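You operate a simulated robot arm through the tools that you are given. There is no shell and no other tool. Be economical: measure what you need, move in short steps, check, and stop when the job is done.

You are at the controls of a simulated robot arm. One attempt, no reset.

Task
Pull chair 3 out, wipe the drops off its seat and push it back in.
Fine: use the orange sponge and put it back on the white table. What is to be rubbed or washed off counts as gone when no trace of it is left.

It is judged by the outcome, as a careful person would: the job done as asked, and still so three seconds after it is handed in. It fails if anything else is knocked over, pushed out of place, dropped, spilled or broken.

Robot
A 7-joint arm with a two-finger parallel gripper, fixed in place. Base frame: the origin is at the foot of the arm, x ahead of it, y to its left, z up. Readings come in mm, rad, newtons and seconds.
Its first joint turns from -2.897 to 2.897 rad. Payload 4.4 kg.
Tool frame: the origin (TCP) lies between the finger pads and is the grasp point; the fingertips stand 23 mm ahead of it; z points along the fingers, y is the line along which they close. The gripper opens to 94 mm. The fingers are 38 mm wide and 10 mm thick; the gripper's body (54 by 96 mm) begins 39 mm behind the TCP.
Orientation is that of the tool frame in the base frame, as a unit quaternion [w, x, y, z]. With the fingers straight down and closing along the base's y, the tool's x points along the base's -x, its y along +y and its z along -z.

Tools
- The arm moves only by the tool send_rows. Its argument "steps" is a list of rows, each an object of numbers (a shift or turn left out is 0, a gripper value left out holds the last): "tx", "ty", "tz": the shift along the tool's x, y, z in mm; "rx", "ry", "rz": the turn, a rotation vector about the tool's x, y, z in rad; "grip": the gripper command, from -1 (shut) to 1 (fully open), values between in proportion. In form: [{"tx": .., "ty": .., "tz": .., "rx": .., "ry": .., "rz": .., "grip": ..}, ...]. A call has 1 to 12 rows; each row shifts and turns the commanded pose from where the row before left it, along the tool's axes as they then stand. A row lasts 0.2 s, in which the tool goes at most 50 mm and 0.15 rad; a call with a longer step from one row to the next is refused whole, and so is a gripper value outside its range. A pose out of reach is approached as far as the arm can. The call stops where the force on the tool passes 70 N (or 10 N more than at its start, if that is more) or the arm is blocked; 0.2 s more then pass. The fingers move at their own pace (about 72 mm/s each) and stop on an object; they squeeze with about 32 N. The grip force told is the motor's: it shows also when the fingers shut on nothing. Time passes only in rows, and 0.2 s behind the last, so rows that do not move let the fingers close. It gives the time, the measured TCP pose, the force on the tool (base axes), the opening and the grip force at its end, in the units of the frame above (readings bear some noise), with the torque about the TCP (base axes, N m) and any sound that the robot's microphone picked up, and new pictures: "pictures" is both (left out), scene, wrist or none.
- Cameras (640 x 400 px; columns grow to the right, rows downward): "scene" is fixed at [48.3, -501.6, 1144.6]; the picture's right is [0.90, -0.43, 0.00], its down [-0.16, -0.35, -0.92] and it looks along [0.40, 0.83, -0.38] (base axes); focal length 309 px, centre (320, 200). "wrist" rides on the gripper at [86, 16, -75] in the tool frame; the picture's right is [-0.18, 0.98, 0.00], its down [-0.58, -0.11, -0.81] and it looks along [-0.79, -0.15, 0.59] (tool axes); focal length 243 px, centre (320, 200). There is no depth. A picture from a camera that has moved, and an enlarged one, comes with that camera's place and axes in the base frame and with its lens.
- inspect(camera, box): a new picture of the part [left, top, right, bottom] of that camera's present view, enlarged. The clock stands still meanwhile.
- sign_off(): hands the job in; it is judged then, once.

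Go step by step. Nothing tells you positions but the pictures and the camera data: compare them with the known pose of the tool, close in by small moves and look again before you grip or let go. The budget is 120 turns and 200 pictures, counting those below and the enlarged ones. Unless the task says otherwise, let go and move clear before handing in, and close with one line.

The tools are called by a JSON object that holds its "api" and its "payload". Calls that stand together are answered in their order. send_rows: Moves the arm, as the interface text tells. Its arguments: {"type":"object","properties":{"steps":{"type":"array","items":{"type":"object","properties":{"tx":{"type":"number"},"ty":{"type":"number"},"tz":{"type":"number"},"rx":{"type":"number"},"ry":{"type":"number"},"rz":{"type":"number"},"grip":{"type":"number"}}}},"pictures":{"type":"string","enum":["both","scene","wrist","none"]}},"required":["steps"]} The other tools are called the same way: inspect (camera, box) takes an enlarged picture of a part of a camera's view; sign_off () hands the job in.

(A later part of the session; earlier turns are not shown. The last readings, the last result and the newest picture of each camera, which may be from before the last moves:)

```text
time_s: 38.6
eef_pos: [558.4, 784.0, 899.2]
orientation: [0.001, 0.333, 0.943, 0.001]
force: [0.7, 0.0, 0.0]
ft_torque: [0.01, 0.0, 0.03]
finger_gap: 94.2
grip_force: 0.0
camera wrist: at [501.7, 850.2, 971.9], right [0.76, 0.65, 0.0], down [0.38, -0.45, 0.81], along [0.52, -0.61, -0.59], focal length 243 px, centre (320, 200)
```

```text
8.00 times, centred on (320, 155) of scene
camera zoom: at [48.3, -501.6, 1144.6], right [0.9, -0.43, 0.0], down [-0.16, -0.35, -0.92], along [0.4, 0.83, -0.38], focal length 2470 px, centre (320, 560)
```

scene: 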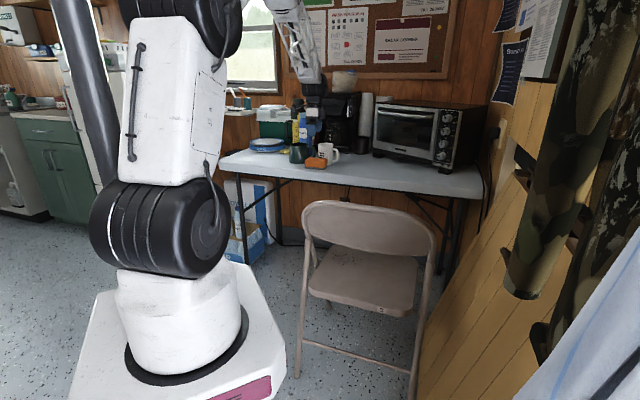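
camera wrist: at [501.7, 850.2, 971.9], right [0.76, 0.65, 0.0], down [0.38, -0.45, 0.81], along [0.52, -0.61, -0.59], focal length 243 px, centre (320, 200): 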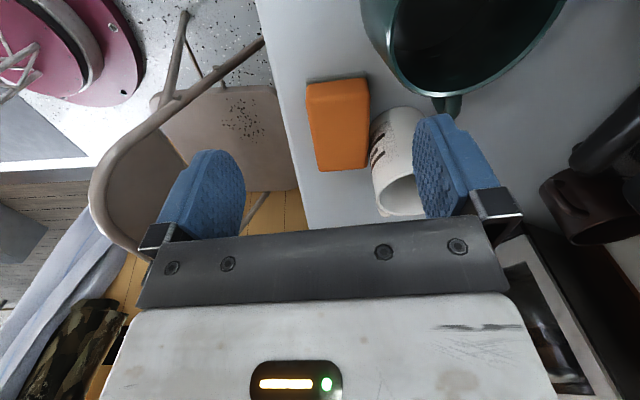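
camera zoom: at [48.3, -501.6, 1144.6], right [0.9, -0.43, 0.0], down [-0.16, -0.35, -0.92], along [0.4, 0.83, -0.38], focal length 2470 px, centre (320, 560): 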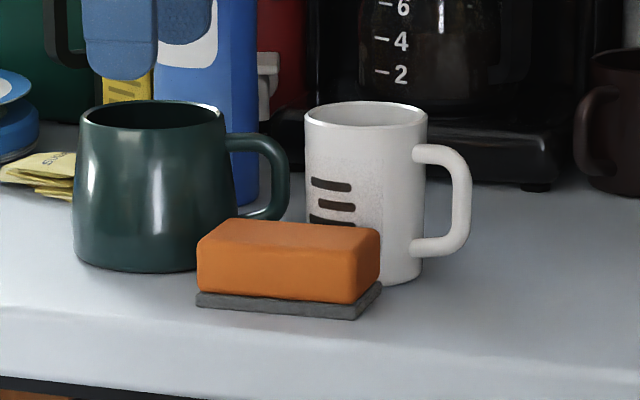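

The table top is at z≈740. The sponge is centred near (622, 742) with its top at about 780, the white mug close to its far right and the green mug to its far left. I'll grip it high and slightly toward the free end, and align first from above.

{"api": "send_rows", "payload": {"steps": [{"rz": 0.04}, {"tx": -31, "ty": 5}, {"tx": -32, "ty": 5}, {"tz": 30}, {"tz": 30}, {}], "pictures": "both"}}

{"api": "inspect", "payload": {"camera": "wrist", "box": [160, 0, 480, 220]}}

{"api": "inspect", "payload": {"camera": "scene", "box": [270, 110, 370, 180]}}

```text
time_s: 39.8
eef_pos: [619.0, 757.3, 858.4]
orientation: [0.003, 0.35, 0.937, 0.009]
force: [-0.3, 0.1, 6.4]
ft_torque: [0.18, -0.27, 0.03]
finger_gap: 94.0
grip_force: 0.0
stopped in row 6: the force on the tool passed its limit at 97 N (the readings are from after the stop); the commanded pose is now the measured one
camera wrist: at [564.4, 824.0, 931.1], right [0.79, 0.62, 0.02], down [0.36, -0.48, 0.8], along [0.51, -0.62, -0.59], focal length 243 px, centre (320, 200)
```

scene: 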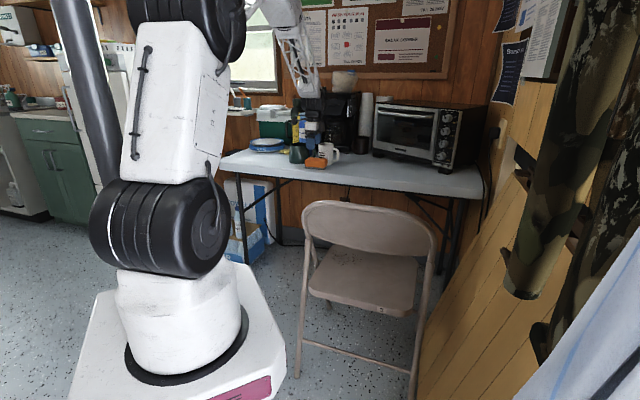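
wrist: 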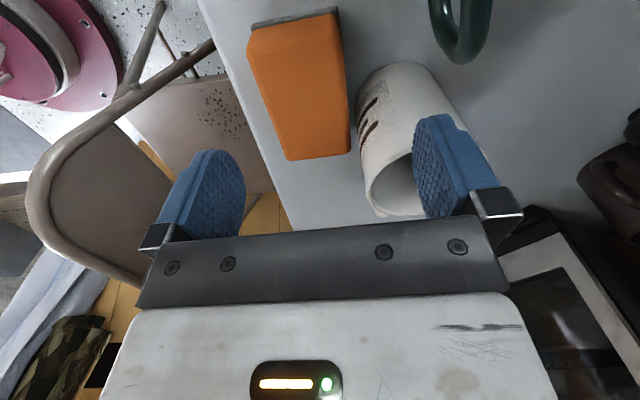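

```text
1.82 times, centred on (320, 110) of wrist
camera zoom: at [564.4, 824.0, 931.1], right [0.79, 0.62, 0.02], down [0.36, -0.48, 0.8], along [0.51, -0.62, -0.59], focal length 441 px, centre (320, 364)
```

zoom: 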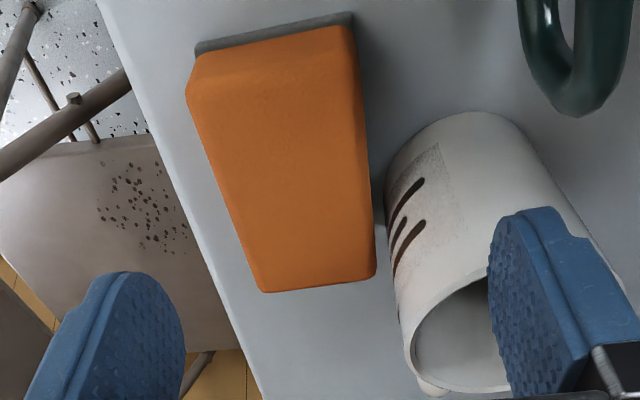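

```text
5.71 times, centred on (320, 145) of scene
camera zoom: at [48.3, -501.6, 1144.6], right [0.9, -0.43, 0.0], down [-0.16, -0.35, -0.92], along [0.4, 0.83, -0.38], focal length 1764 px, centre (320, 514)
```

zoom: 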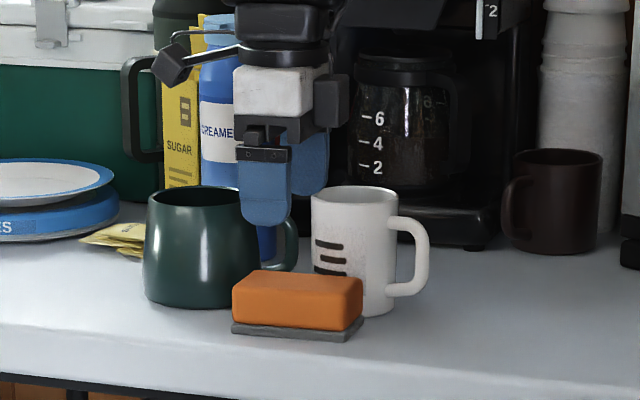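

The open finger touched the white mug's rim, but the mug looks unmoved. I'm going straight up first.

{"api": "send_rows", "payload": {"steps": [{"tz": -15}, {"tz": -25}, {"tz": -20}, {}], "pictures": "wrist"}}

{"api": "inspect", "payload": {"camera": "scene", "box": [280, 130, 360, 180]}}

{"api": "inspect", "payload": {"camera": "wrist", "box": [220, 0, 500, 180]}}

```text
time_s: 40.8
eef_pos: [617.2, 755.8, 915.9]
orientation: [0.002, 0.351, 0.936, 0.009]
force: [0.1, -0.7, -0.3]
ft_torque: [-0.02, 0.01, 0.01]
finger_gap: 94.2
grip_force: 0.1
camera wrist: at [562.8, 822.8, 990.7], right [0.79, 0.62, 0.02], down [0.36, -0.48, 0.8], along [0.51, -0.62, -0.59], focal length 243 px, centre (320, 200)
```

wrist: 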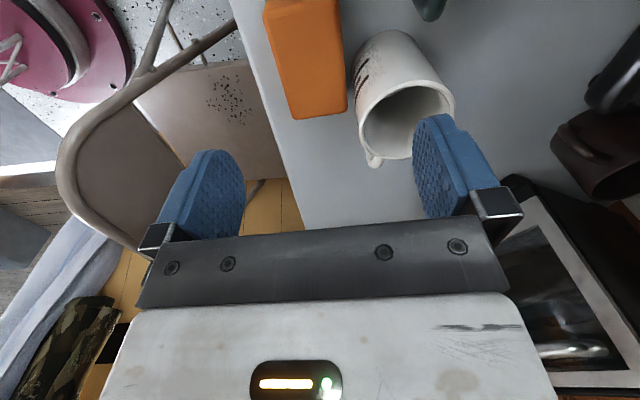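

```text
8.00 times, centred on (320, 155) of scene
camera zoom: at [48.3, -501.6, 1144.6], right [0.9, -0.43, 0.0], down [-0.16, -0.35, -0.92], along [0.4, 0.83, -0.38], focal length 2470 px, centre (320, 560)
```

zoom: 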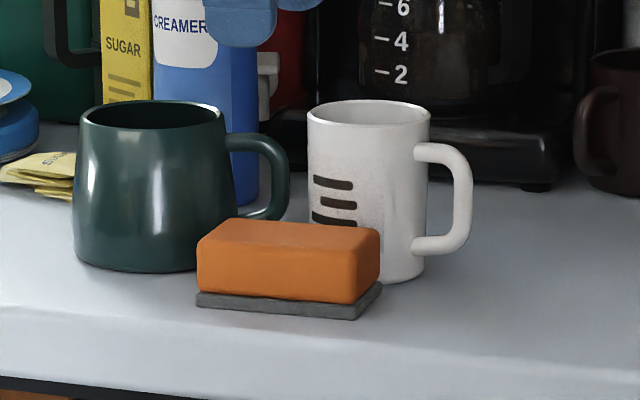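

```text
2.22 times, centred on (360, 90) of wrist
camera zoom: at [562.8, 822.8, 990.7], right [0.79, 0.62, 0.02], down [0.36, -0.48, 0.8], along [0.51, -0.62, -0.59], focal length 539 px, centre (231, 444)
```

zoom: 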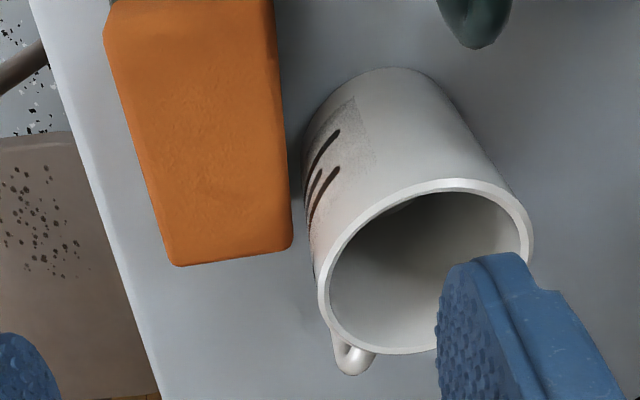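

The mug shifted at most a couple of millimetres and is upright. It sits only about 7 mm beside the sponge's right half, so I'll grip the sponge's left end with a narrower opening, clear of both mugs.

{"api": "send_rows", "payload": {"steps": [{"rx": 0.018, "grip": 0.6}, {"tx": 14.5, "ty": -7}, {"tz": 25}, {"tz": 25}, {}], "pictures": "both"}}

{"api": "inspect", "payload": {"camera": "wrist", "box": [160, 0, 480, 220]}}

{"api": "inspect", "payload": {"camera": "scene", "box": [270, 110, 370, 180]}}

```text
time_s: 42.0
eef_pos: [603.2, 758.8, 866.8]
orientation: [-0.001, 0.351, 0.937, 0.0]
force: [0.1, 0.0, -0.1]
ft_torque: [0.03, -0.03, 0.0]
finger_gap: 75.4
grip_force: 0.0
camera wrist: at [548.2, 827.5, 939.7], right [0.79, 0.62, 0.0], down [0.37, -0.46, 0.81], along [0.5, -0.63, -0.59], focal length 243 px, centre (320, 200)
```

scene: 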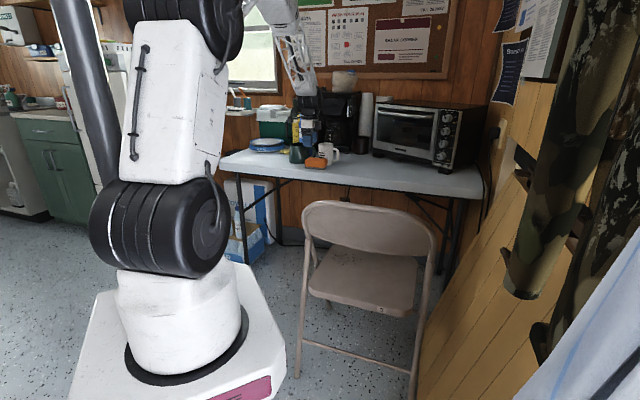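
wrist: 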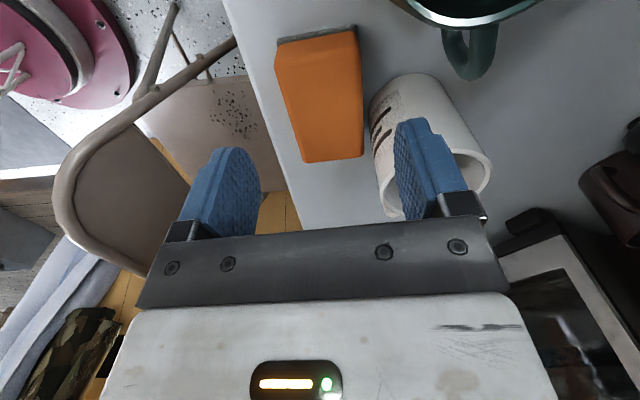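

```text
1.82 times, centred on (320, 110) of wrist
camera zoom: at [548.2, 827.5, 939.7], right [0.79, 0.62, 0.0], down [0.37, -0.46, 0.81], along [0.5, -0.63, -0.59], focal length 441 px, centre (320, 364)
```

zoom: 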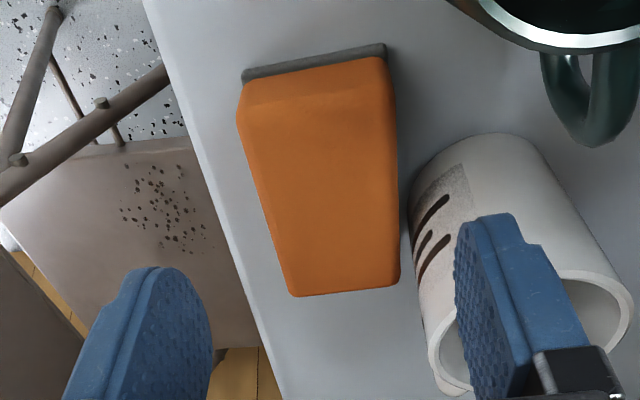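

```text
5.71 times, centred on (320, 145) of scene
camera zoom: at [48.3, -501.6, 1144.6], right [0.9, -0.43, 0.0], down [-0.16, -0.35, -0.92], along [0.4, 0.83, -0.38], focal length 1764 px, centre (320, 514)
```

zoom: 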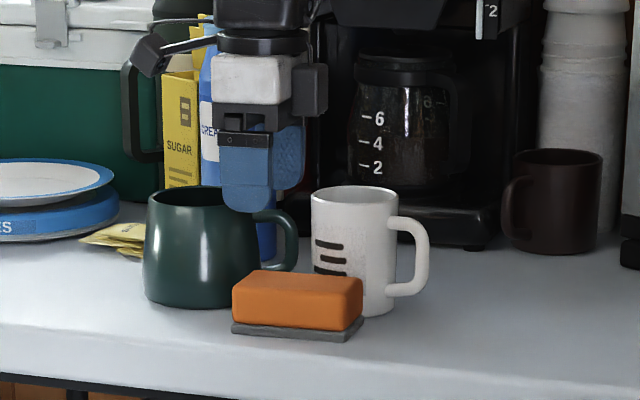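

The fingers straddle the sponge's left end, centred. I'll add a few millimetres of margin from the mug, descend and close.

{"api": "send_rows", "payload": {"steps": [{"tx": 4, "ty": -3}, {"tz": 15}, {"tz": 15}, {"tz": 15}, {"tz": 15}, {"tz": 15}, {}], "pictures": "wrist"}}

{"api": "inspect", "payload": {"camera": "scene", "box": [270, 110, 370, 180]}}

```text
time_s: 43.6
eef_pos: [598.9, 759.2, 793.4]
orientation: [0.0, 0.351, 0.936, 0.0]
force: [-0.6, 0.6, -0.7]
ft_torque: [-0.02, 0.01, 0.01]
finger_gap: 75.3
grip_force: 0.0
camera wrist: at [545.3, 828.1, 866.5], right [0.79, 0.62, 0.0], down [0.37, -0.47, 0.81], along [0.5, -0.63, -0.59], focal length 243 px, centre (320, 200)
```

wrist: 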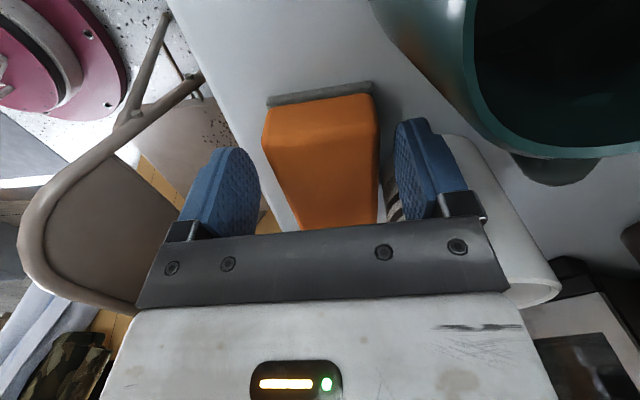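

```text
5.71 times, centred on (320, 145) of scene
camera zoom: at [48.3, -501.6, 1144.6], right [0.9, -0.43, 0.0], down [-0.16, -0.35, -0.92], along [0.4, 0.83, -0.38], focal length 1764 px, centre (320, 514)
```

zoom: 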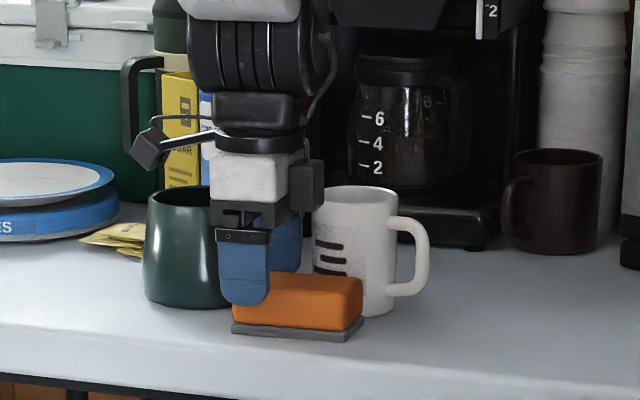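

{"api": "send_rows", "payload": {"steps": [{"tz": 7}, {"tz": 7}, {"grip": -1}, {}, {}, {}], "pictures": "wrist"}}

{"api": "inspect", "payload": {"camera": "scene", "box": [270, 110, 370, 180]}}

```text
time_s: 45.0
eef_pos: [599.3, 760.4, 777.6]
orientation: [-0.001, 0.351, 0.936, 0.0]
force: [-0.1, 0.0, 0.3]
ft_torque: [-0.01, 0.01, 0.0]
finger_gap: 56.8
grip_force: 32.1
camera wrist: at [545.2, 828.1, 851.4], right [0.79, 0.62, 0.0], down [0.37, -0.47, 0.81], along [0.5, -0.63, -0.59], focal length 243 px, centre (320, 200)
```

wrist: 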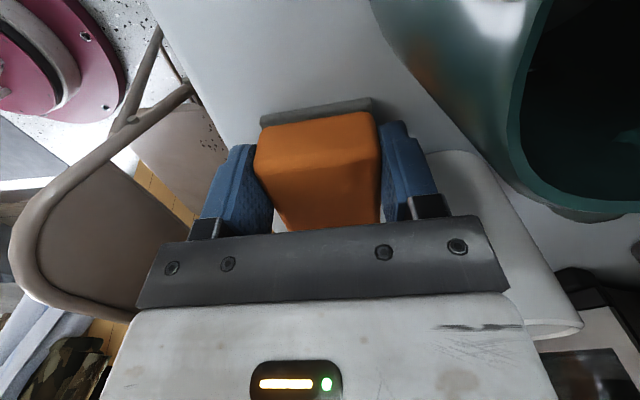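

```text
5.71 times, centred on (320, 145) of scene
camera zoom: at [48.3, -501.6, 1144.6], right [0.9, -0.43, 0.0], down [-0.16, -0.35, -0.92], along [0.4, 0.83, -0.38], focal length 1764 px, centre (320, 514)
```

zoom: 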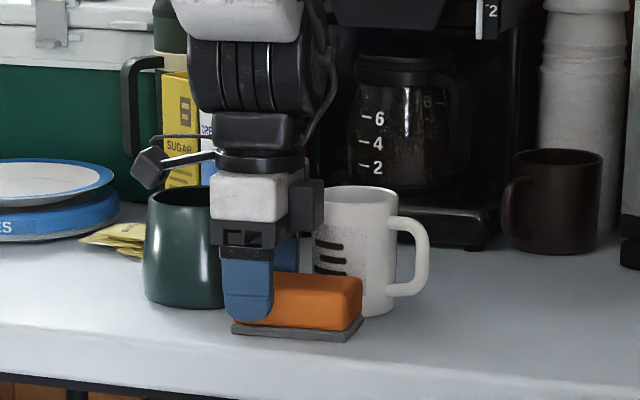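

The sponge is gripped, with its bottom about 38 mm below the TCP. I'm lifting straight up.

{"api": "send_rows", "payload": {"steps": [{"tz": -10}, {"tz": -20}, {"tz": -30}, {"tz": -35}, {"tz": -40}, {"tz": -40}, {}], "pictures": "both"}}

{"api": "inspect", "payload": {"camera": "scene", "box": [270, 90, 370, 180]}}

```text
time_s: 46.6
eef_pos: [597.0, 755.7, 952.4]
orientation: [-0.001, 0.35, 0.937, 0.001]
force: [0.7, -0.4, -1.0]
ft_torque: [0.0, -0.02, -0.01]
finger_gap: 57.1
grip_force: 32.1
camera wrist: at [542.5, 823.2, 1026.9], right [0.79, 0.62, 0.0], down [0.37, -0.46, 0.81], along [0.5, -0.63, -0.59], focal length 243 px, centre (320, 200)
```

scene: 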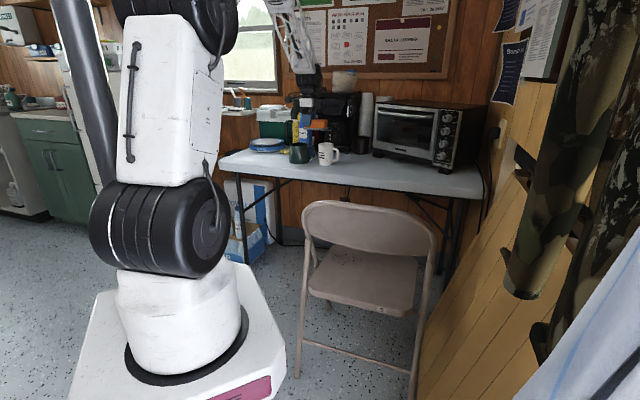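
wrist: 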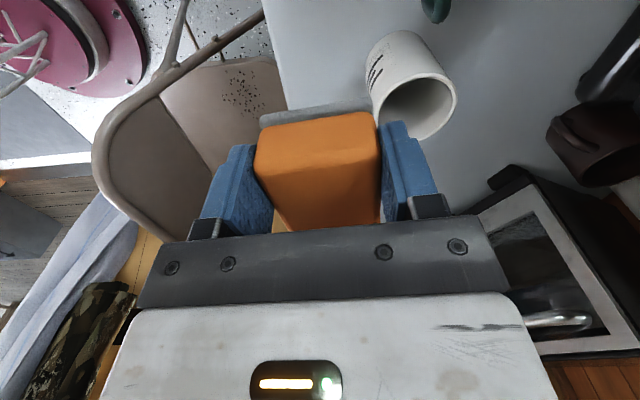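

```text
4.44 times, centred on (320, 135) of scene
camera zoom: at [48.3, -501.6, 1144.6], right [0.9, -0.43, 0.0], down [-0.16, -0.35, -0.92], along [0.4, 0.83, -0.38], focal length 1372 px, centre (320, 489)
```

zoom: 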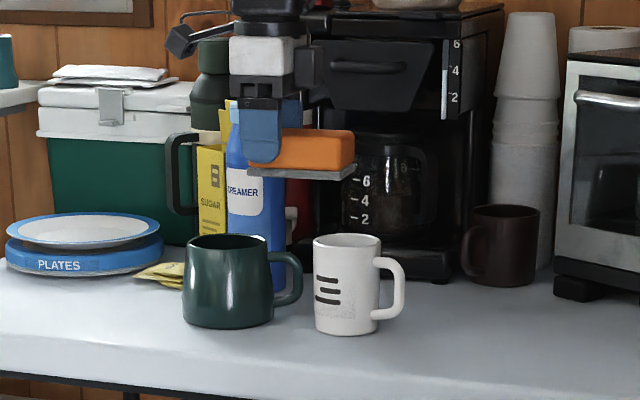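

The sponge is up and the mugs are in place. Next I look closely at the seat and backrest from here to plan the wipe.

{"api": "inspect", "payload": {"camera": "wrist", "box": [80, 0, 320, 240]}}

{"api": "inspect", "payload": {"camera": "scene", "box": [290, 190, 450, 320]}}

```text
1.67 times, centred on (200, 120) of wrist
camera zoom: at [542.5, 823.2, 1026.9], right [0.79, 0.62, 0.0], down [0.37, -0.46, 0.81], along [0.5, -0.63, -0.59], focal length 404 px, centre (520, 333)
```

zoom: 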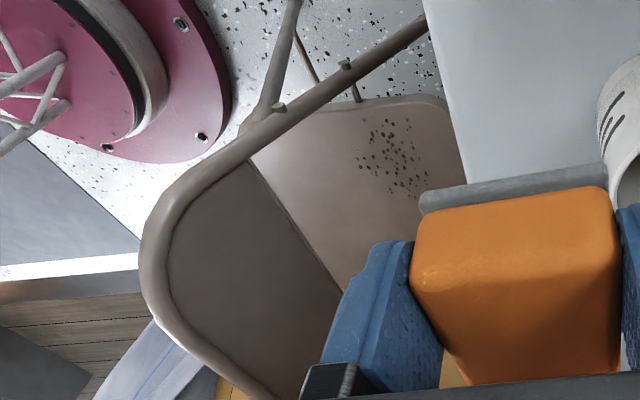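

```text
3.08 times, centred on (370, 255) of scene
camera zoom: at [48.3, -501.6, 1144.6], right [0.9, -0.43, 0.0], down [-0.16, -0.35, -0.92], along [0.4, 0.83, -0.38], focal length 950 px, centre (166, 31)
```

zoom: 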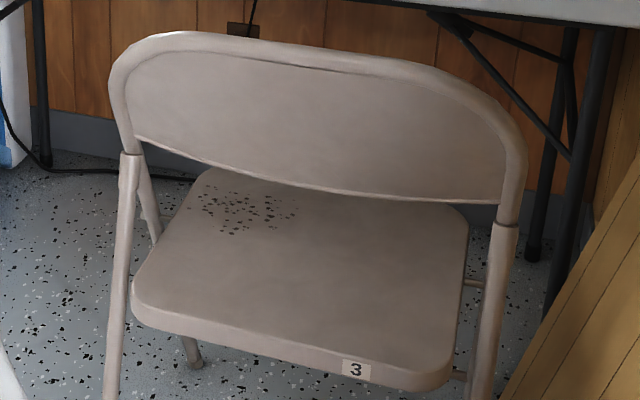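

The drops lie around n 670–780, l 50–185 on a seat at z≈445, and the backrest reclines over the rear. I'll turn the hand so the sponge points toward the backrest and the hand body stays clear of it.

{"api": "send_rows", "payload": {"steps": [{"rz": 0.139}, {"rz": 0.139}, {"rz": 0.139}, {"rz": 0.139}, {"rz": 0.139}, {"rz": 0.139}, {"rz": 0.139}, {"rz": 0.139}, {"rz": 0.139}, {"rz": 0.139}, {"rz": 0.139}, {"rz": 0.131}], "pictures": "wrist"}}

```text
time_s: 49.2
eef_pos: [607.0, 761.2, 959.4]
orientation: [-0.008, 0.868, 0.497, -0.002]
force: [0.2, -0.2, 1.6]
ft_torque: [-0.02, 0.03, 0.02]
finger_gap: 57.0
grip_force: 32.1
out of reach, approached as far as the arm can: row 10, 11, 12
camera wrist: at [665.5, 825.6, 1034.0], right [0.75, -0.66, -0.02], down [-0.38, -0.45, 0.81], along [-0.54, -0.6, -0.59], focal length 243 px, centre (320, 200)
```

wrist: 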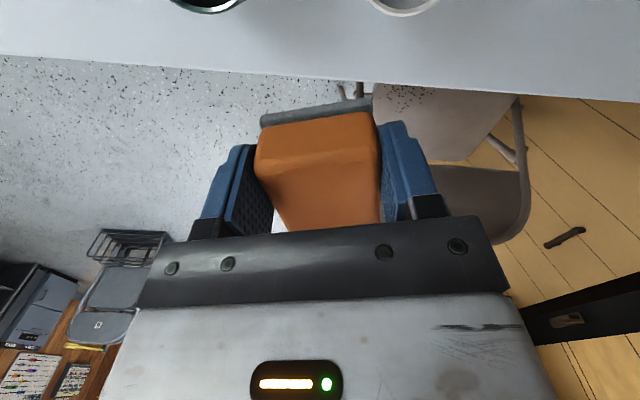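

{"api": "send_rows", "payload": {"steps": [{"tx": -29, "ty": 29}, {"tx": -29, "ty": 29}, {"tx": -29, "ty": 29}, {"tx": -29, "ty": 29}, {"tx": -29, "ty": 29}, {"tx": -29, "ty": 29}, {"tx": -29, "ty": 29}, {}], "pictures": "both"}}

```text
time_s: 51.0
eef_pos: [677.7, 483.8, 957.5]
orientation: [-0.007, 0.868, 0.497, -0.003]
force: [0.1, 0.2, 0.3]
ft_torque: [0.03, -0.03, 0.03]
finger_gap: 57.2
grip_force: 31.7
camera wrist: at [737.1, 549.1, 1030.4], right [0.75, -0.66, -0.01], down [-0.38, -0.45, 0.81], along [-0.54, -0.6, -0.59], focal length 243 px, centre (320, 200)
```

scene: 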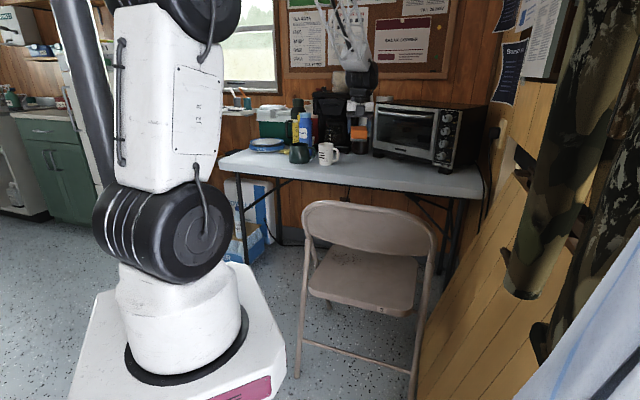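
wrist: 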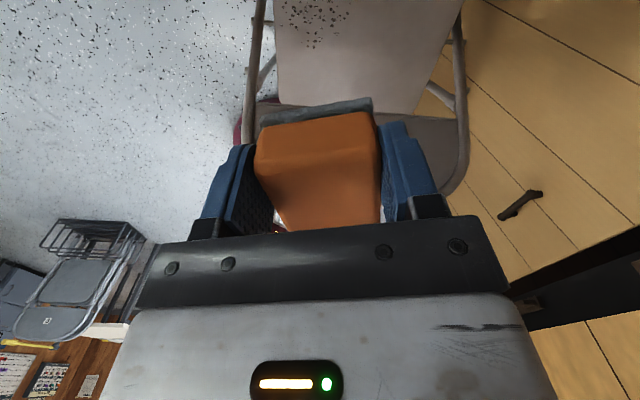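

{"api": "send_rows", "payload": {"steps": [{"rz": 0.13}, {"rz": 0.13}, {}], "pictures": "none"}}

```text
time_s: 51.8
eef_pos: [678.2, 482.6, 957.0]
orientation: [-0.006, 0.925, 0.38, -0.004]
force: [0.0, 0.0, 0.2]
ft_torque: [0.01, 0.0, 0.01]
finger_gap: 57.1
grip_force: 31.9
```

{"api": "send_rows", "payload": {"steps": [{"rx": -0.014, "tx": -36, "ty": -24}, {"tx": -36, "ty": -24}, {"tz": 40}, {"tz": 40}, {"tz": 40}, {"tz": 40}, {"tz": 40}, {"tz": 40}, {}], "pictures": "both"}}

```text
time_s: 53.8
eef_pos: [599.4, 456.3, 713.1]
orientation: [-0.003, 0.924, 0.381, -0.002]
force: [-0.7, 0.6, 0.1]
ft_torque: [-0.01, -0.01, 0.01]
finger_gap: 57.1
grip_force: 32.3
out of reach, approached as far as the arm can: row 2, 3
camera wrist: at [673.0, 504.3, 787.3], right [0.56, -0.83, -0.01], down [-0.48, -0.34, 0.81], along [-0.67, -0.45, -0.59], focal length 243 px, centre (320, 200)
```

scene: 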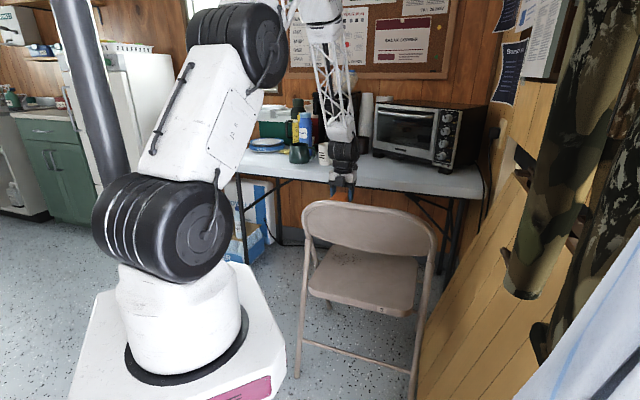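
wrist: 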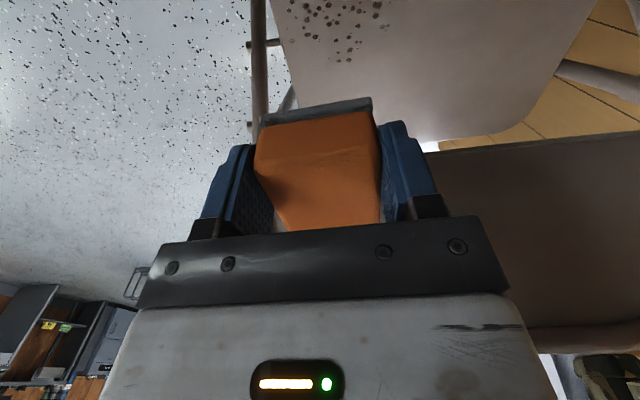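

I'm over the drops, with the sponge side pointing toward the backrest. I'll descend to just above the seat.

{"api": "send_rows", "payload": {"steps": [{"ty": -15, "tz": 20}, {"tz": 40}, {"tz": 40}, {"tz": 40}, {"tz": 30}, {"tz": 20}, {}], "pictures": "both"}}

{"api": "inspect", "payload": {"camera": "scene", "box": [280, 150, 440, 310]}}

```text
time_s: 55.4
eef_pos: [589.0, 466.9, 523.2]
orientation: [-0.003, 0.925, 0.381, -0.003]
force: [-0.5, -0.5, 0.0]
ft_torque: [0.02, -0.06, 0.0]
finger_gap: 57.0
grip_force: 32.2
camera wrist: at [662.4, 515.6, 597.2], right [0.56, -0.83, -0.01], down [-0.48, -0.34, 0.81], along [-0.67, -0.45, -0.59], focal length 243 px, centre (320, 200)
```

scene: 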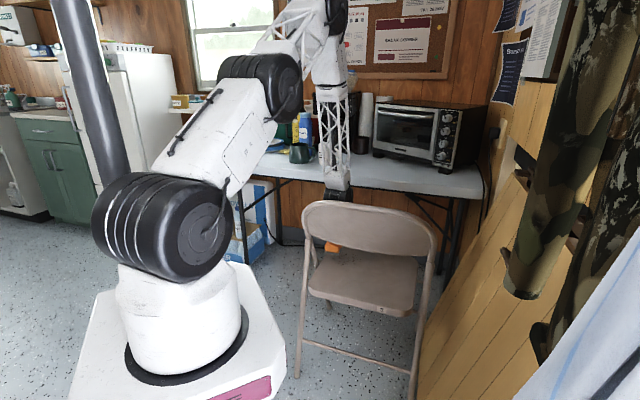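
wrist: 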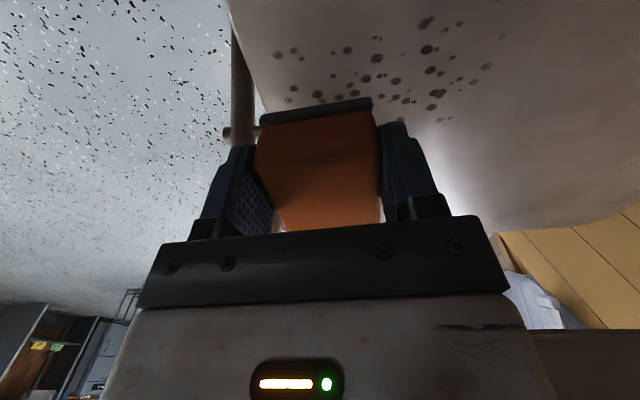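

```text
2.50 times, centred on (360, 230) of scene
camera zoom: at [48.3, -501.6, 1144.6], right [0.9, -0.43, 0.0], down [-0.16, -0.35, -0.92], along [0.4, 0.83, -0.38], focal length 772 px, centre (220, 125)
```

zoom: 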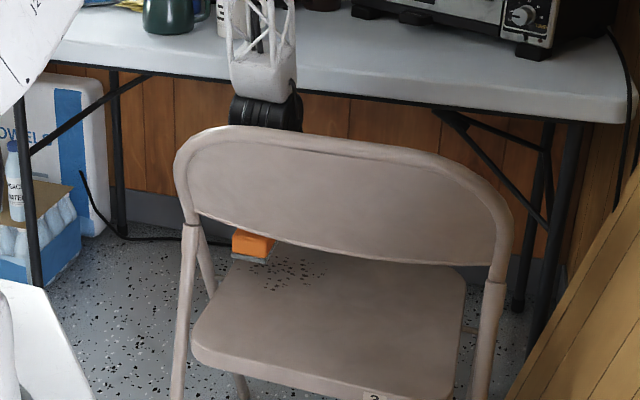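

Drops span about n 665–790, l 50–175. I'll lower in small steps until contact.

{"api": "send_rows", "payload": {"steps": [{"ty": -5, "tz": 8}, {"tz": 8}, {"tz": 7}, {"tz": 6}, {"tz": 4}, {"tz": 3}], "pictures": "wrist"}}

```text
time_s: 56.8
eef_pos: [584.4, 470.8, 488.2]
orientation: [-0.002, 0.924, 0.381, -0.002]
force: [-0.3, -0.1, 0.0]
ft_torque: [0.02, -0.02, 0.0]
finger_gap: 57.1
grip_force: 32.1
camera wrist: at [658.5, 518.6, 561.2], right [0.56, -0.83, -0.01], down [-0.48, -0.34, 0.81], along [-0.67, -0.45, -0.59], focal length 243 px, centre (320, 200)
```

wrist: 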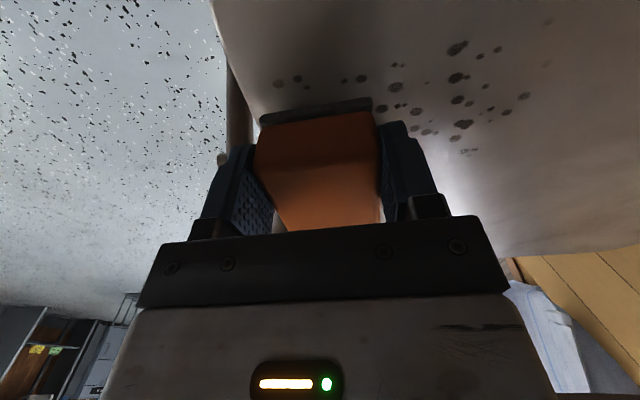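

{"api": "send_rows", "payload": {"steps": [{"tz": 3}, {"tz": 3}, {"tz": 3}], "pictures": "none"}}

```text
time_s: 57.6
eef_pos: [585.3, 470.7, 481.8]
orientation: [-0.003, 0.924, 0.382, -0.001]
force: [0.2, -0.7, -0.9]
ft_torque: [-0.02, -0.01, 0.01]
finger_gap: 57.0
grip_force: 32.1
```

{"api": "send_rows", "payload": {"steps": [{"tz": 3}, {"tz": 3}, {"tz": 3}], "pictures": "wrist"}}

```text
time_s: 58.4
eef_pos: [587.0, 473.2, 471.3]
orientation: [-0.004, 0.925, 0.38, -0.001]
force: [5.5, -12.1, 42.6]
ft_torque: [-0.34, -0.32, 0.13]
finger_gap: 57.2
grip_force: 32.3
camera wrist: at [659.8, 521.3, 545.6], right [0.56, -0.83, -0.01], down [-0.49, -0.34, 0.81], along [-0.67, -0.45, -0.59], focal length 243 px, centre (320, 200)
```

wrist: 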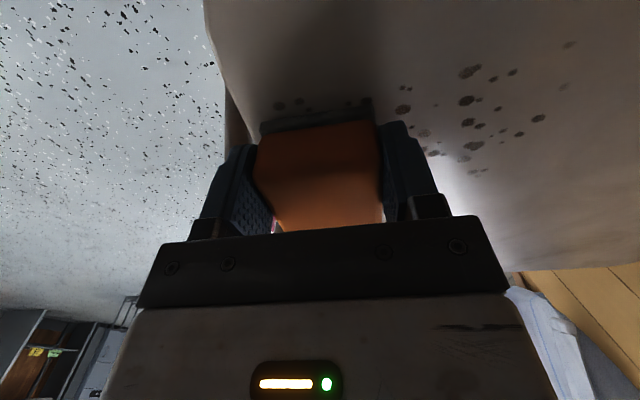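

Firm contact at 42 N is more than needed. I'll ease off and sweep across toward the right.

{"api": "send_rows", "payload": {"steps": [{"tz": -3}, {"ty": 12}, {"ty": 12}, {"ty": 12}, {"ty": 12}, {"ty": 12}, {"ty": 12}, {"ty": 12}, {"ty": 12}], "pictures": "wrist"}}

{"api": "inspect", "payload": {"camera": "scene", "box": [290, 190, 450, 320]}}

```text
time_s: 60.4
eef_pos: [652.5, 403.1, 472.9]
orientation: [0.0, 0.925, 0.381, 0.0]
force: [-0.1, 0.1, -0.3]
ft_torque: [0.05, 0.03, 0.0]
finger_gap: 57.0
grip_force: 32.3
camera wrist: at [726.6, 452.7, 546.6], right [0.56, -0.83, 0.0], down [-0.49, -0.33, 0.81], along [-0.67, -0.45, -0.59], focal length 243 px, centre (320, 200)
```

wrist: 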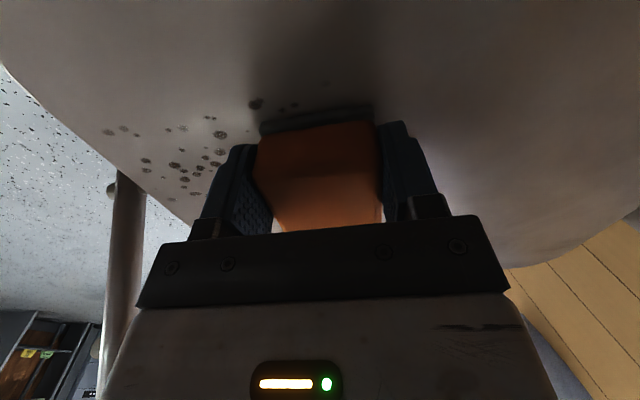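

```text
3.08 times, centred on (370, 255) of scene
camera zoom: at [48.3, -501.6, 1144.6], right [0.9, -0.43, 0.0], down [-0.16, -0.35, -0.92], along [0.4, 0.83, -0.38], focal length 950 px, centre (166, 31)
```

zoom: 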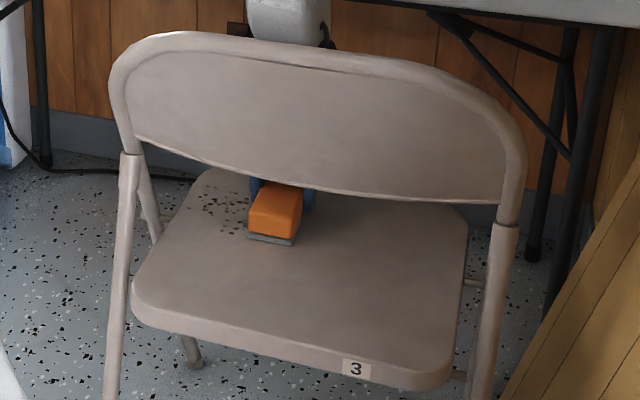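

{"api": "send_rows", "payload": {"steps": [{"tz": 2}, {"tz": 1}], "pictures": "none"}}

```text
time_s: 61.0
eef_pos: [654.3, 404.1, 471.5]
orientation: [0.0, 0.925, 0.38, -0.001]
force: [0.1, -8.9, 32.4]
ft_torque: [0.14, -0.13, 0.05]
finger_gap: 56.9
grip_force: 32.0
```

{"api": "send_rows", "payload": {"steps": [{"tz": -0.6}, {"ty": -10}, {"ty": -10}, {"ty": -10}, {"ty": -10}, {"ty": -10}], "pictures": "wrist"}}

```text
time_s: 62.4
eef_pos: [615.7, 440.0, 472.9]
orientation: [0.0, 0.925, 0.379, -0.002]
force: [4.6, -7.0, 12.9]
ft_torque: [0.04, -0.31, -0.18]
finger_gap: 57.0
grip_force: 32.2
camera wrist: at [689.8, 487.5, 545.3], right [0.56, -0.83, 0.0], down [-0.49, -0.33, 0.81], along [-0.67, -0.45, -0.59], focal length 243 px, centre (320, 200)
```

wrist: 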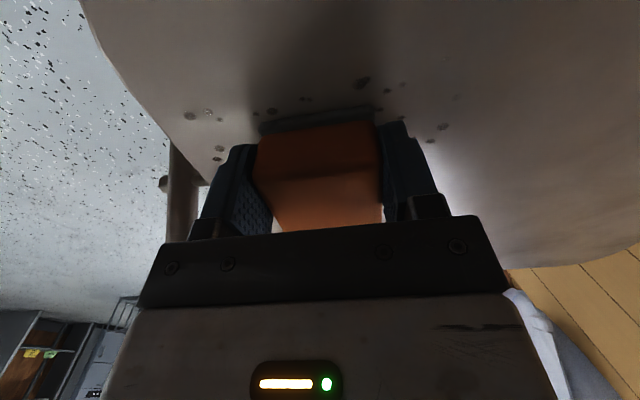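

Light pressure of about 13 N removes drops. I'll continue left, then come back on a line further toward the front.

{"api": "send_rows", "payload": {"steps": [{"ty": -10}, {"ty": -10}, {"ty": -10}, {"ty": -10}, {"ty": -8}], "pictures": "none"}}

{"api": "send_rows", "payload": {"steps": [{"tx": 10}, {"tx": 10}, {"tx": 10}, {"ty": 10}, {"ty": 10}, {"ty": 10}, {"ty": 10}], "pictures": "wrist"}}

```text
time_s: 63.6
eef_pos: [583.5, 471.6, 471.9]
orientation: [-0.003, 0.924, 0.381, -0.002]
force: [-0.2, -0.6, -0.5]
ft_torque: [0.0, -0.01, -0.05]
finger_gap: 57.1
grip_force: 31.9
```

```text
time_s: 65.2
eef_pos: [633.7, 465.9, 472.6]
orientation: [0.001, 0.925, 0.381, -0.001]
force: [0.0, 0.0, 0.1]
ft_torque: [0.02, 0.0, 0.02]
finger_gap: 57.0
grip_force: 32.0
camera wrist: at [707.7, 514.2, 545.4], right [0.56, -0.83, 0.0], down [-0.49, -0.33, 0.81], along [-0.67, -0.45, -0.59], focal length 243 px, centre (320, 200)
```

wrist: 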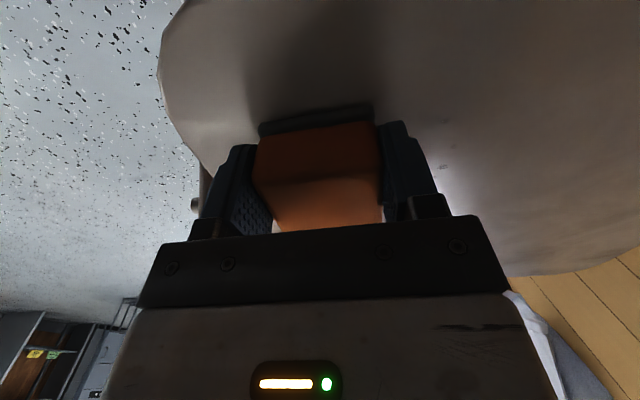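

{"api": "send_rows", "payload": {"steps": [{"tz": 1}, {"ty": 10}, {"ty": 10}, {"ty": 10}, {"ty": 10}, {"ty": 10}], "pictures": "wrist"}}

{"api": "inspect", "payload": {"camera": "scene", "box": [310, 220, 430, 320]}}

```text
time_s: 66.6
eef_pos: [670.8, 429.4, 470.2]
orientation: [0.0, 0.925, 0.381, 0.0]
force: [-16.5, 14.9, 29.1]
ft_torque: [-0.03, 0.93, -0.54]
finger_gap: 56.9
grip_force: 31.6
camera wrist: at [742.9, 478.1, 544.0], right [0.56, -0.83, 0.0], down [-0.49, -0.33, 0.81], along [-0.67, -0.45, -0.59], focal length 243 px, centre (320, 200)
```

wrist: 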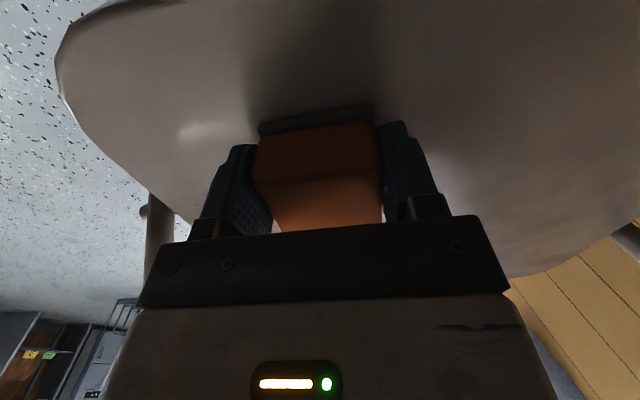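

```text
4.00 times, centred on (370, 270) of scene
camera zoom: at [48.3, -501.6, 1144.6], right [0.9, -0.43, 0.0], down [-0.16, -0.35, -0.92], along [0.4, 0.83, -0.38], focal length 1235 px, centre (120, -80)
```

zoom: 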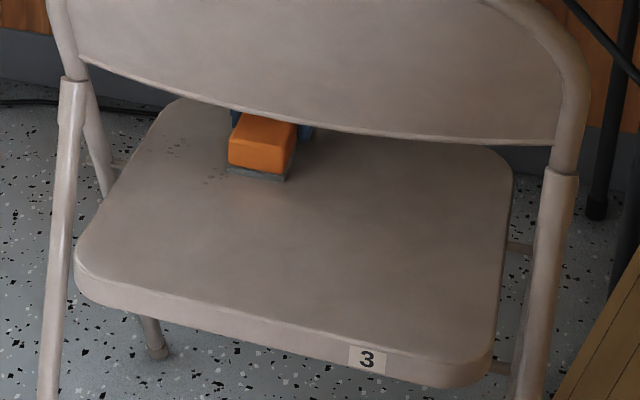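

Most drops are gone. A few faint traces remain around n 686–727, l 60–124, so I'll do another pass nearer the backrest.

{"api": "send_rows", "payload": {"steps": [{"tz": -0.8}, {"tx": -12}, {"tx": -12}, {"tx": -12}, {"tx": -9}, {"ty": -8}, {"ty": -8}, {"ty": -8}, {"ty": -8}], "pictures": "none"}}

```text
time_s: 68.6
eef_pos: [614.2, 421.2, 469.2]
orientation: [0.0, 0.925, 0.381, -0.001]
force: [5.3, -5.6, 10.4]
ft_torque: [-0.18, -0.19, 0.04]
finger_gap: 56.8
grip_force: 32.1
```

{"api": "send_rows", "payload": {"steps": [{"ty": -8, "tz": 0.2}, {"ty": -8, "tz": 0.2}, {"ty": -8, "tz": 0.2}, {"ty": -8, "tz": 0.2}, {"ty": -8, "tz": 0.2}, {"ty": -8}], "pictures": "none"}}

{"api": "inspect", "payload": {"camera": "scene", "box": [310, 220, 430, 320]}}

```text
time_s: 70.0
eef_pos: [584.6, 454.6, 473.9]
orientation: [-0.001, 0.924, 0.381, -0.001]
force: [0.4, 0.4, 0.5]
ft_torque: [0.02, -0.03, 0.02]
finger_gap: 56.9
grip_force: 32.2
out of reach, approached as far as the arm can: row 6
```

```text
4.00 times, centred on (370, 270) of scene
camera zoom: at [48.3, -501.6, 1144.6], right [0.9, -0.43, 0.0], down [-0.16, -0.35, -0.92], along [0.4, 0.83, -0.38], focal length 1235 px, centre (120, -80)
```

zoom: 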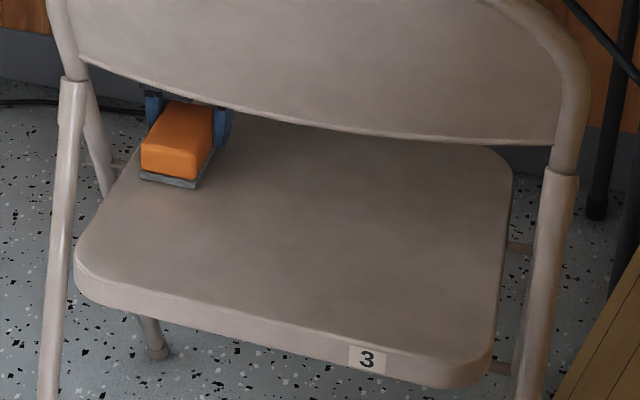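

The visible seat looks clean. I'll lift up to look at the whole area.

{"api": "send_rows", "payload": {"steps": [{"ty": 6, "tz": -20}, {"tz": -30}, {"tz": -40}, {"tz": -40}, {"tz": -40}, {"tz": -20}], "pictures": "wrist"}}

{"api": "inspect", "payload": {"camera": "scene", "box": [310, 220, 400, 290]}}

{"api": "inspect", "payload": {"camera": "wrist", "box": [230, 0, 530, 180]}}

```text
time_s: 71.4
eef_pos: [592.6, 450.4, 664.3]
orientation: [-0.002, 0.925, 0.381, -0.002]
force: [-0.4, -0.9, 0.9]
ft_torque: [0.04, -0.05, -0.02]
finger_gap: 56.7
grip_force: 32.1
camera wrist: at [665.5, 499.0, 736.8], right [0.56, -0.83, -0.01], down [-0.48, -0.33, 0.81], along [-0.67, -0.45, -0.59], focal length 243 px, centre (320, 200)
```

wrist: 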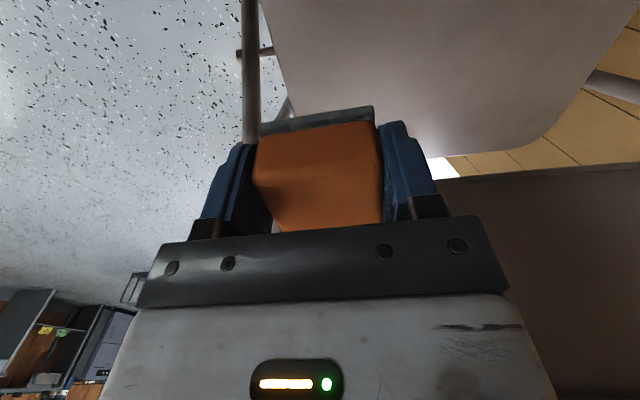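

```text
5.71 times, centred on (355, 255) of scene
camera zoom: at [48.3, -501.6, 1144.6], right [0.9, -0.43, 0.0], down [-0.16, -0.35, -0.92], along [0.4, 0.83, -0.38], focal length 1764 px, centre (120, -114)
```

zoom: 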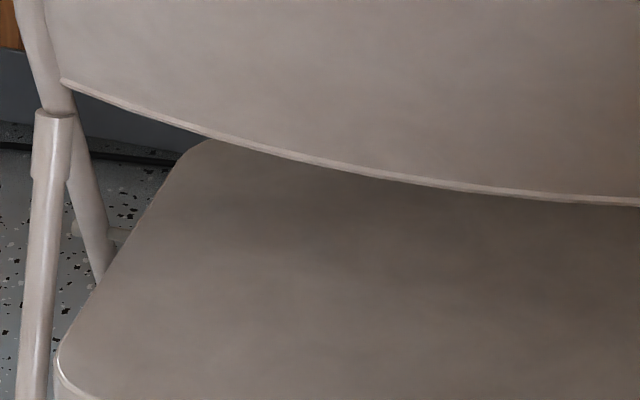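

```text
2.13 times, centred on (380, 90) of wrist
camera zoom: at [665.5, 499.0, 736.8], right [0.56, -0.83, -0.01], down [-0.48, -0.33, 0.81], along [-0.67, -0.45, -0.59], focal length 518 px, centre (192, 435)
```

zoom: 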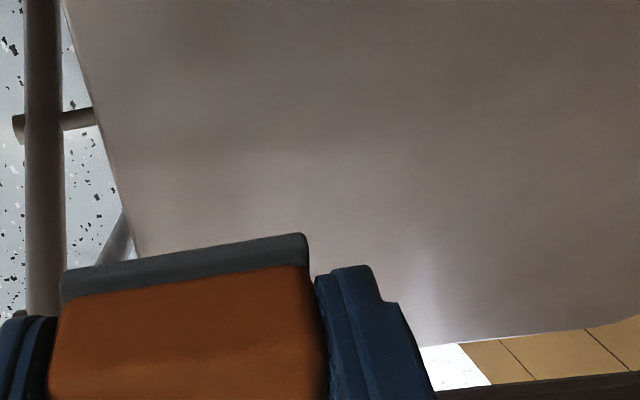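

The seat looks clean. I'm rising, turning the hand back, and returning to the sponge's place.

{"api": "send_rows", "payload": {"steps": [{"tz": -48}, {"tz": -48}, {"tz": -48}, {"tz": -48}, {"tz": -48}, {"tz": -46}, {}], "pictures": "none"}}

{"api": "send_rows", "payload": {"steps": [{"rz": -0.137}, {"rz": -0.137}, {"rz": -0.137}, {"rz": -0.137}, {"rz": -0.137}, {"rz": -0.137}, {"rz": -0.137}, {"rz": -0.137}, {"rz": -0.137}, {"rz": -0.137}, {"rz": -0.137}, {"rz": -0.135}], "pictures": "wrist"}}

```text
time_s: 73.0
eef_pos: [589.7, 451.2, 948.3]
orientation: [-0.005, 0.924, 0.383, -0.002]
force: [0.9, 0.4, -0.1]
ft_torque: [0.0, 0.01, -0.03]
finger_gap: 57.0
grip_force: 32.2
```

```text
time_s: 75.6
eef_pos: [590.8, 451.1, 949.3]
orientation: [0.0, 0.351, 0.936, -0.001]
force: [0.5, 0.8, -0.6]
ft_torque: [-0.01, 0.02, 0.02]
finger_gap: 57.2
grip_force: 32.0
camera wrist: at [537.0, 519.6, 1022.4], right [0.78, 0.62, 0.0], down [0.37, -0.46, 0.81], along [0.5, -0.63, -0.59], focal length 243 px, centre (320, 200)
```

wrist: 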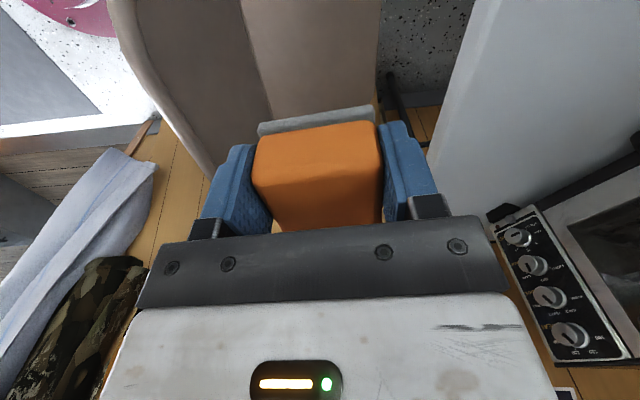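

{"api": "send_rows", "payload": {"steps": [{"tx": 28.5, "ty": 34}, {"tx": 28.5, "ty": 34}, {"tx": 28.5, "ty": 34}, {"tx": 28.5, "ty": 34}, {"tx": 28.5, "ty": 34}, {"tx": 28.5, "ty": 34}, {"tx": 28.5, "ty": 34}, {}], "pictures": "both"}}

{"api": "inspect", "payload": {"camera": "wrist", "box": [80, 0, 320, 160]}}

{"api": "inspect", "payload": {"camera": "scene", "box": [270, 90, 370, 180]}}

```text
time_s: 77.4
eef_pos: [602.0, 763.7, 944.8]
orientation: [0.0, 0.352, 0.936, 0.0]
force: [-0.1, 0.1, -0.2]
ft_torque: [-0.01, -0.04, -0.03]
finger_gap: 56.9
grip_force: 31.8
camera wrist: at [548.5, 831.7, 1018.1], right [0.79, 0.62, 0.0], down [0.37, -0.46, 0.81], along [0.5, -0.63, -0.59], focal length 243 px, centre (320, 200)
```

scene: 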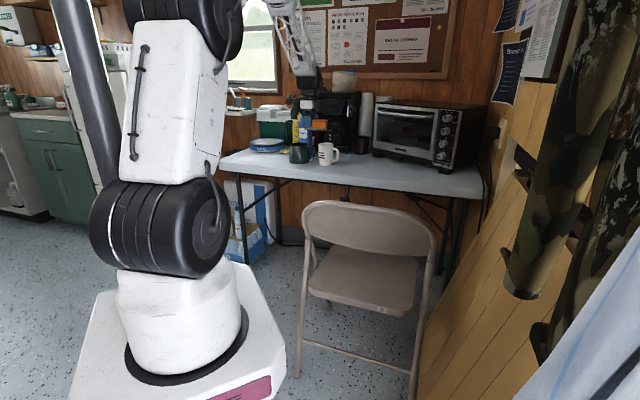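
wrist: 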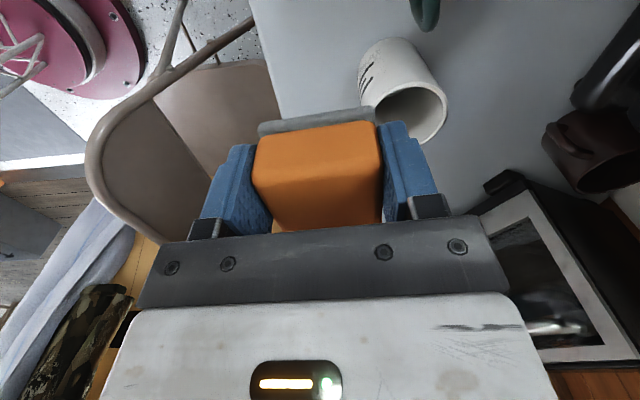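

```text
2.50 times, centred on (200, 80) of wrist
camera zoom: at [548.5, 831.7, 1018.1], right [0.79, 0.62, 0.0], down [0.37, -0.46, 0.81], along [0.5, -0.63, -0.59], focal length 606 px, centre (620, 500)
```

zoom: 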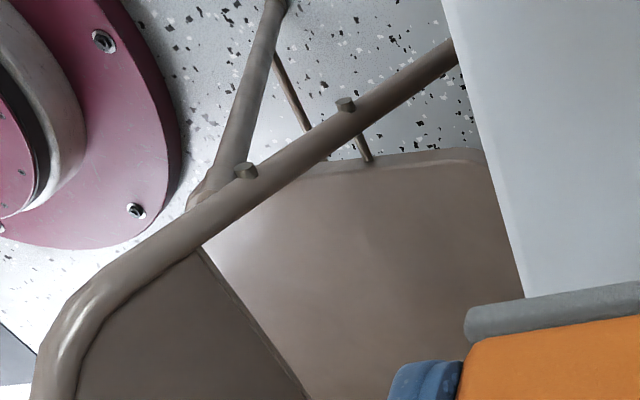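

```text
4.44 times, centred on (320, 135) of scene
camera zoom: at [48.3, -501.6, 1144.6], right [0.9, -0.43, 0.0], down [-0.16, -0.35, -0.92], along [0.4, 0.83, -0.38], focal length 1372 px, centre (320, 489)
```

zoom: 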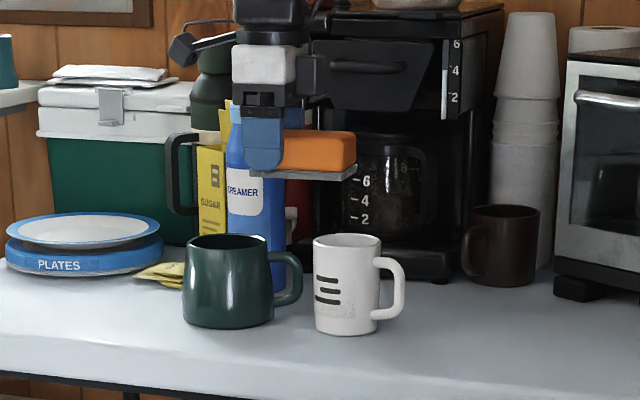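

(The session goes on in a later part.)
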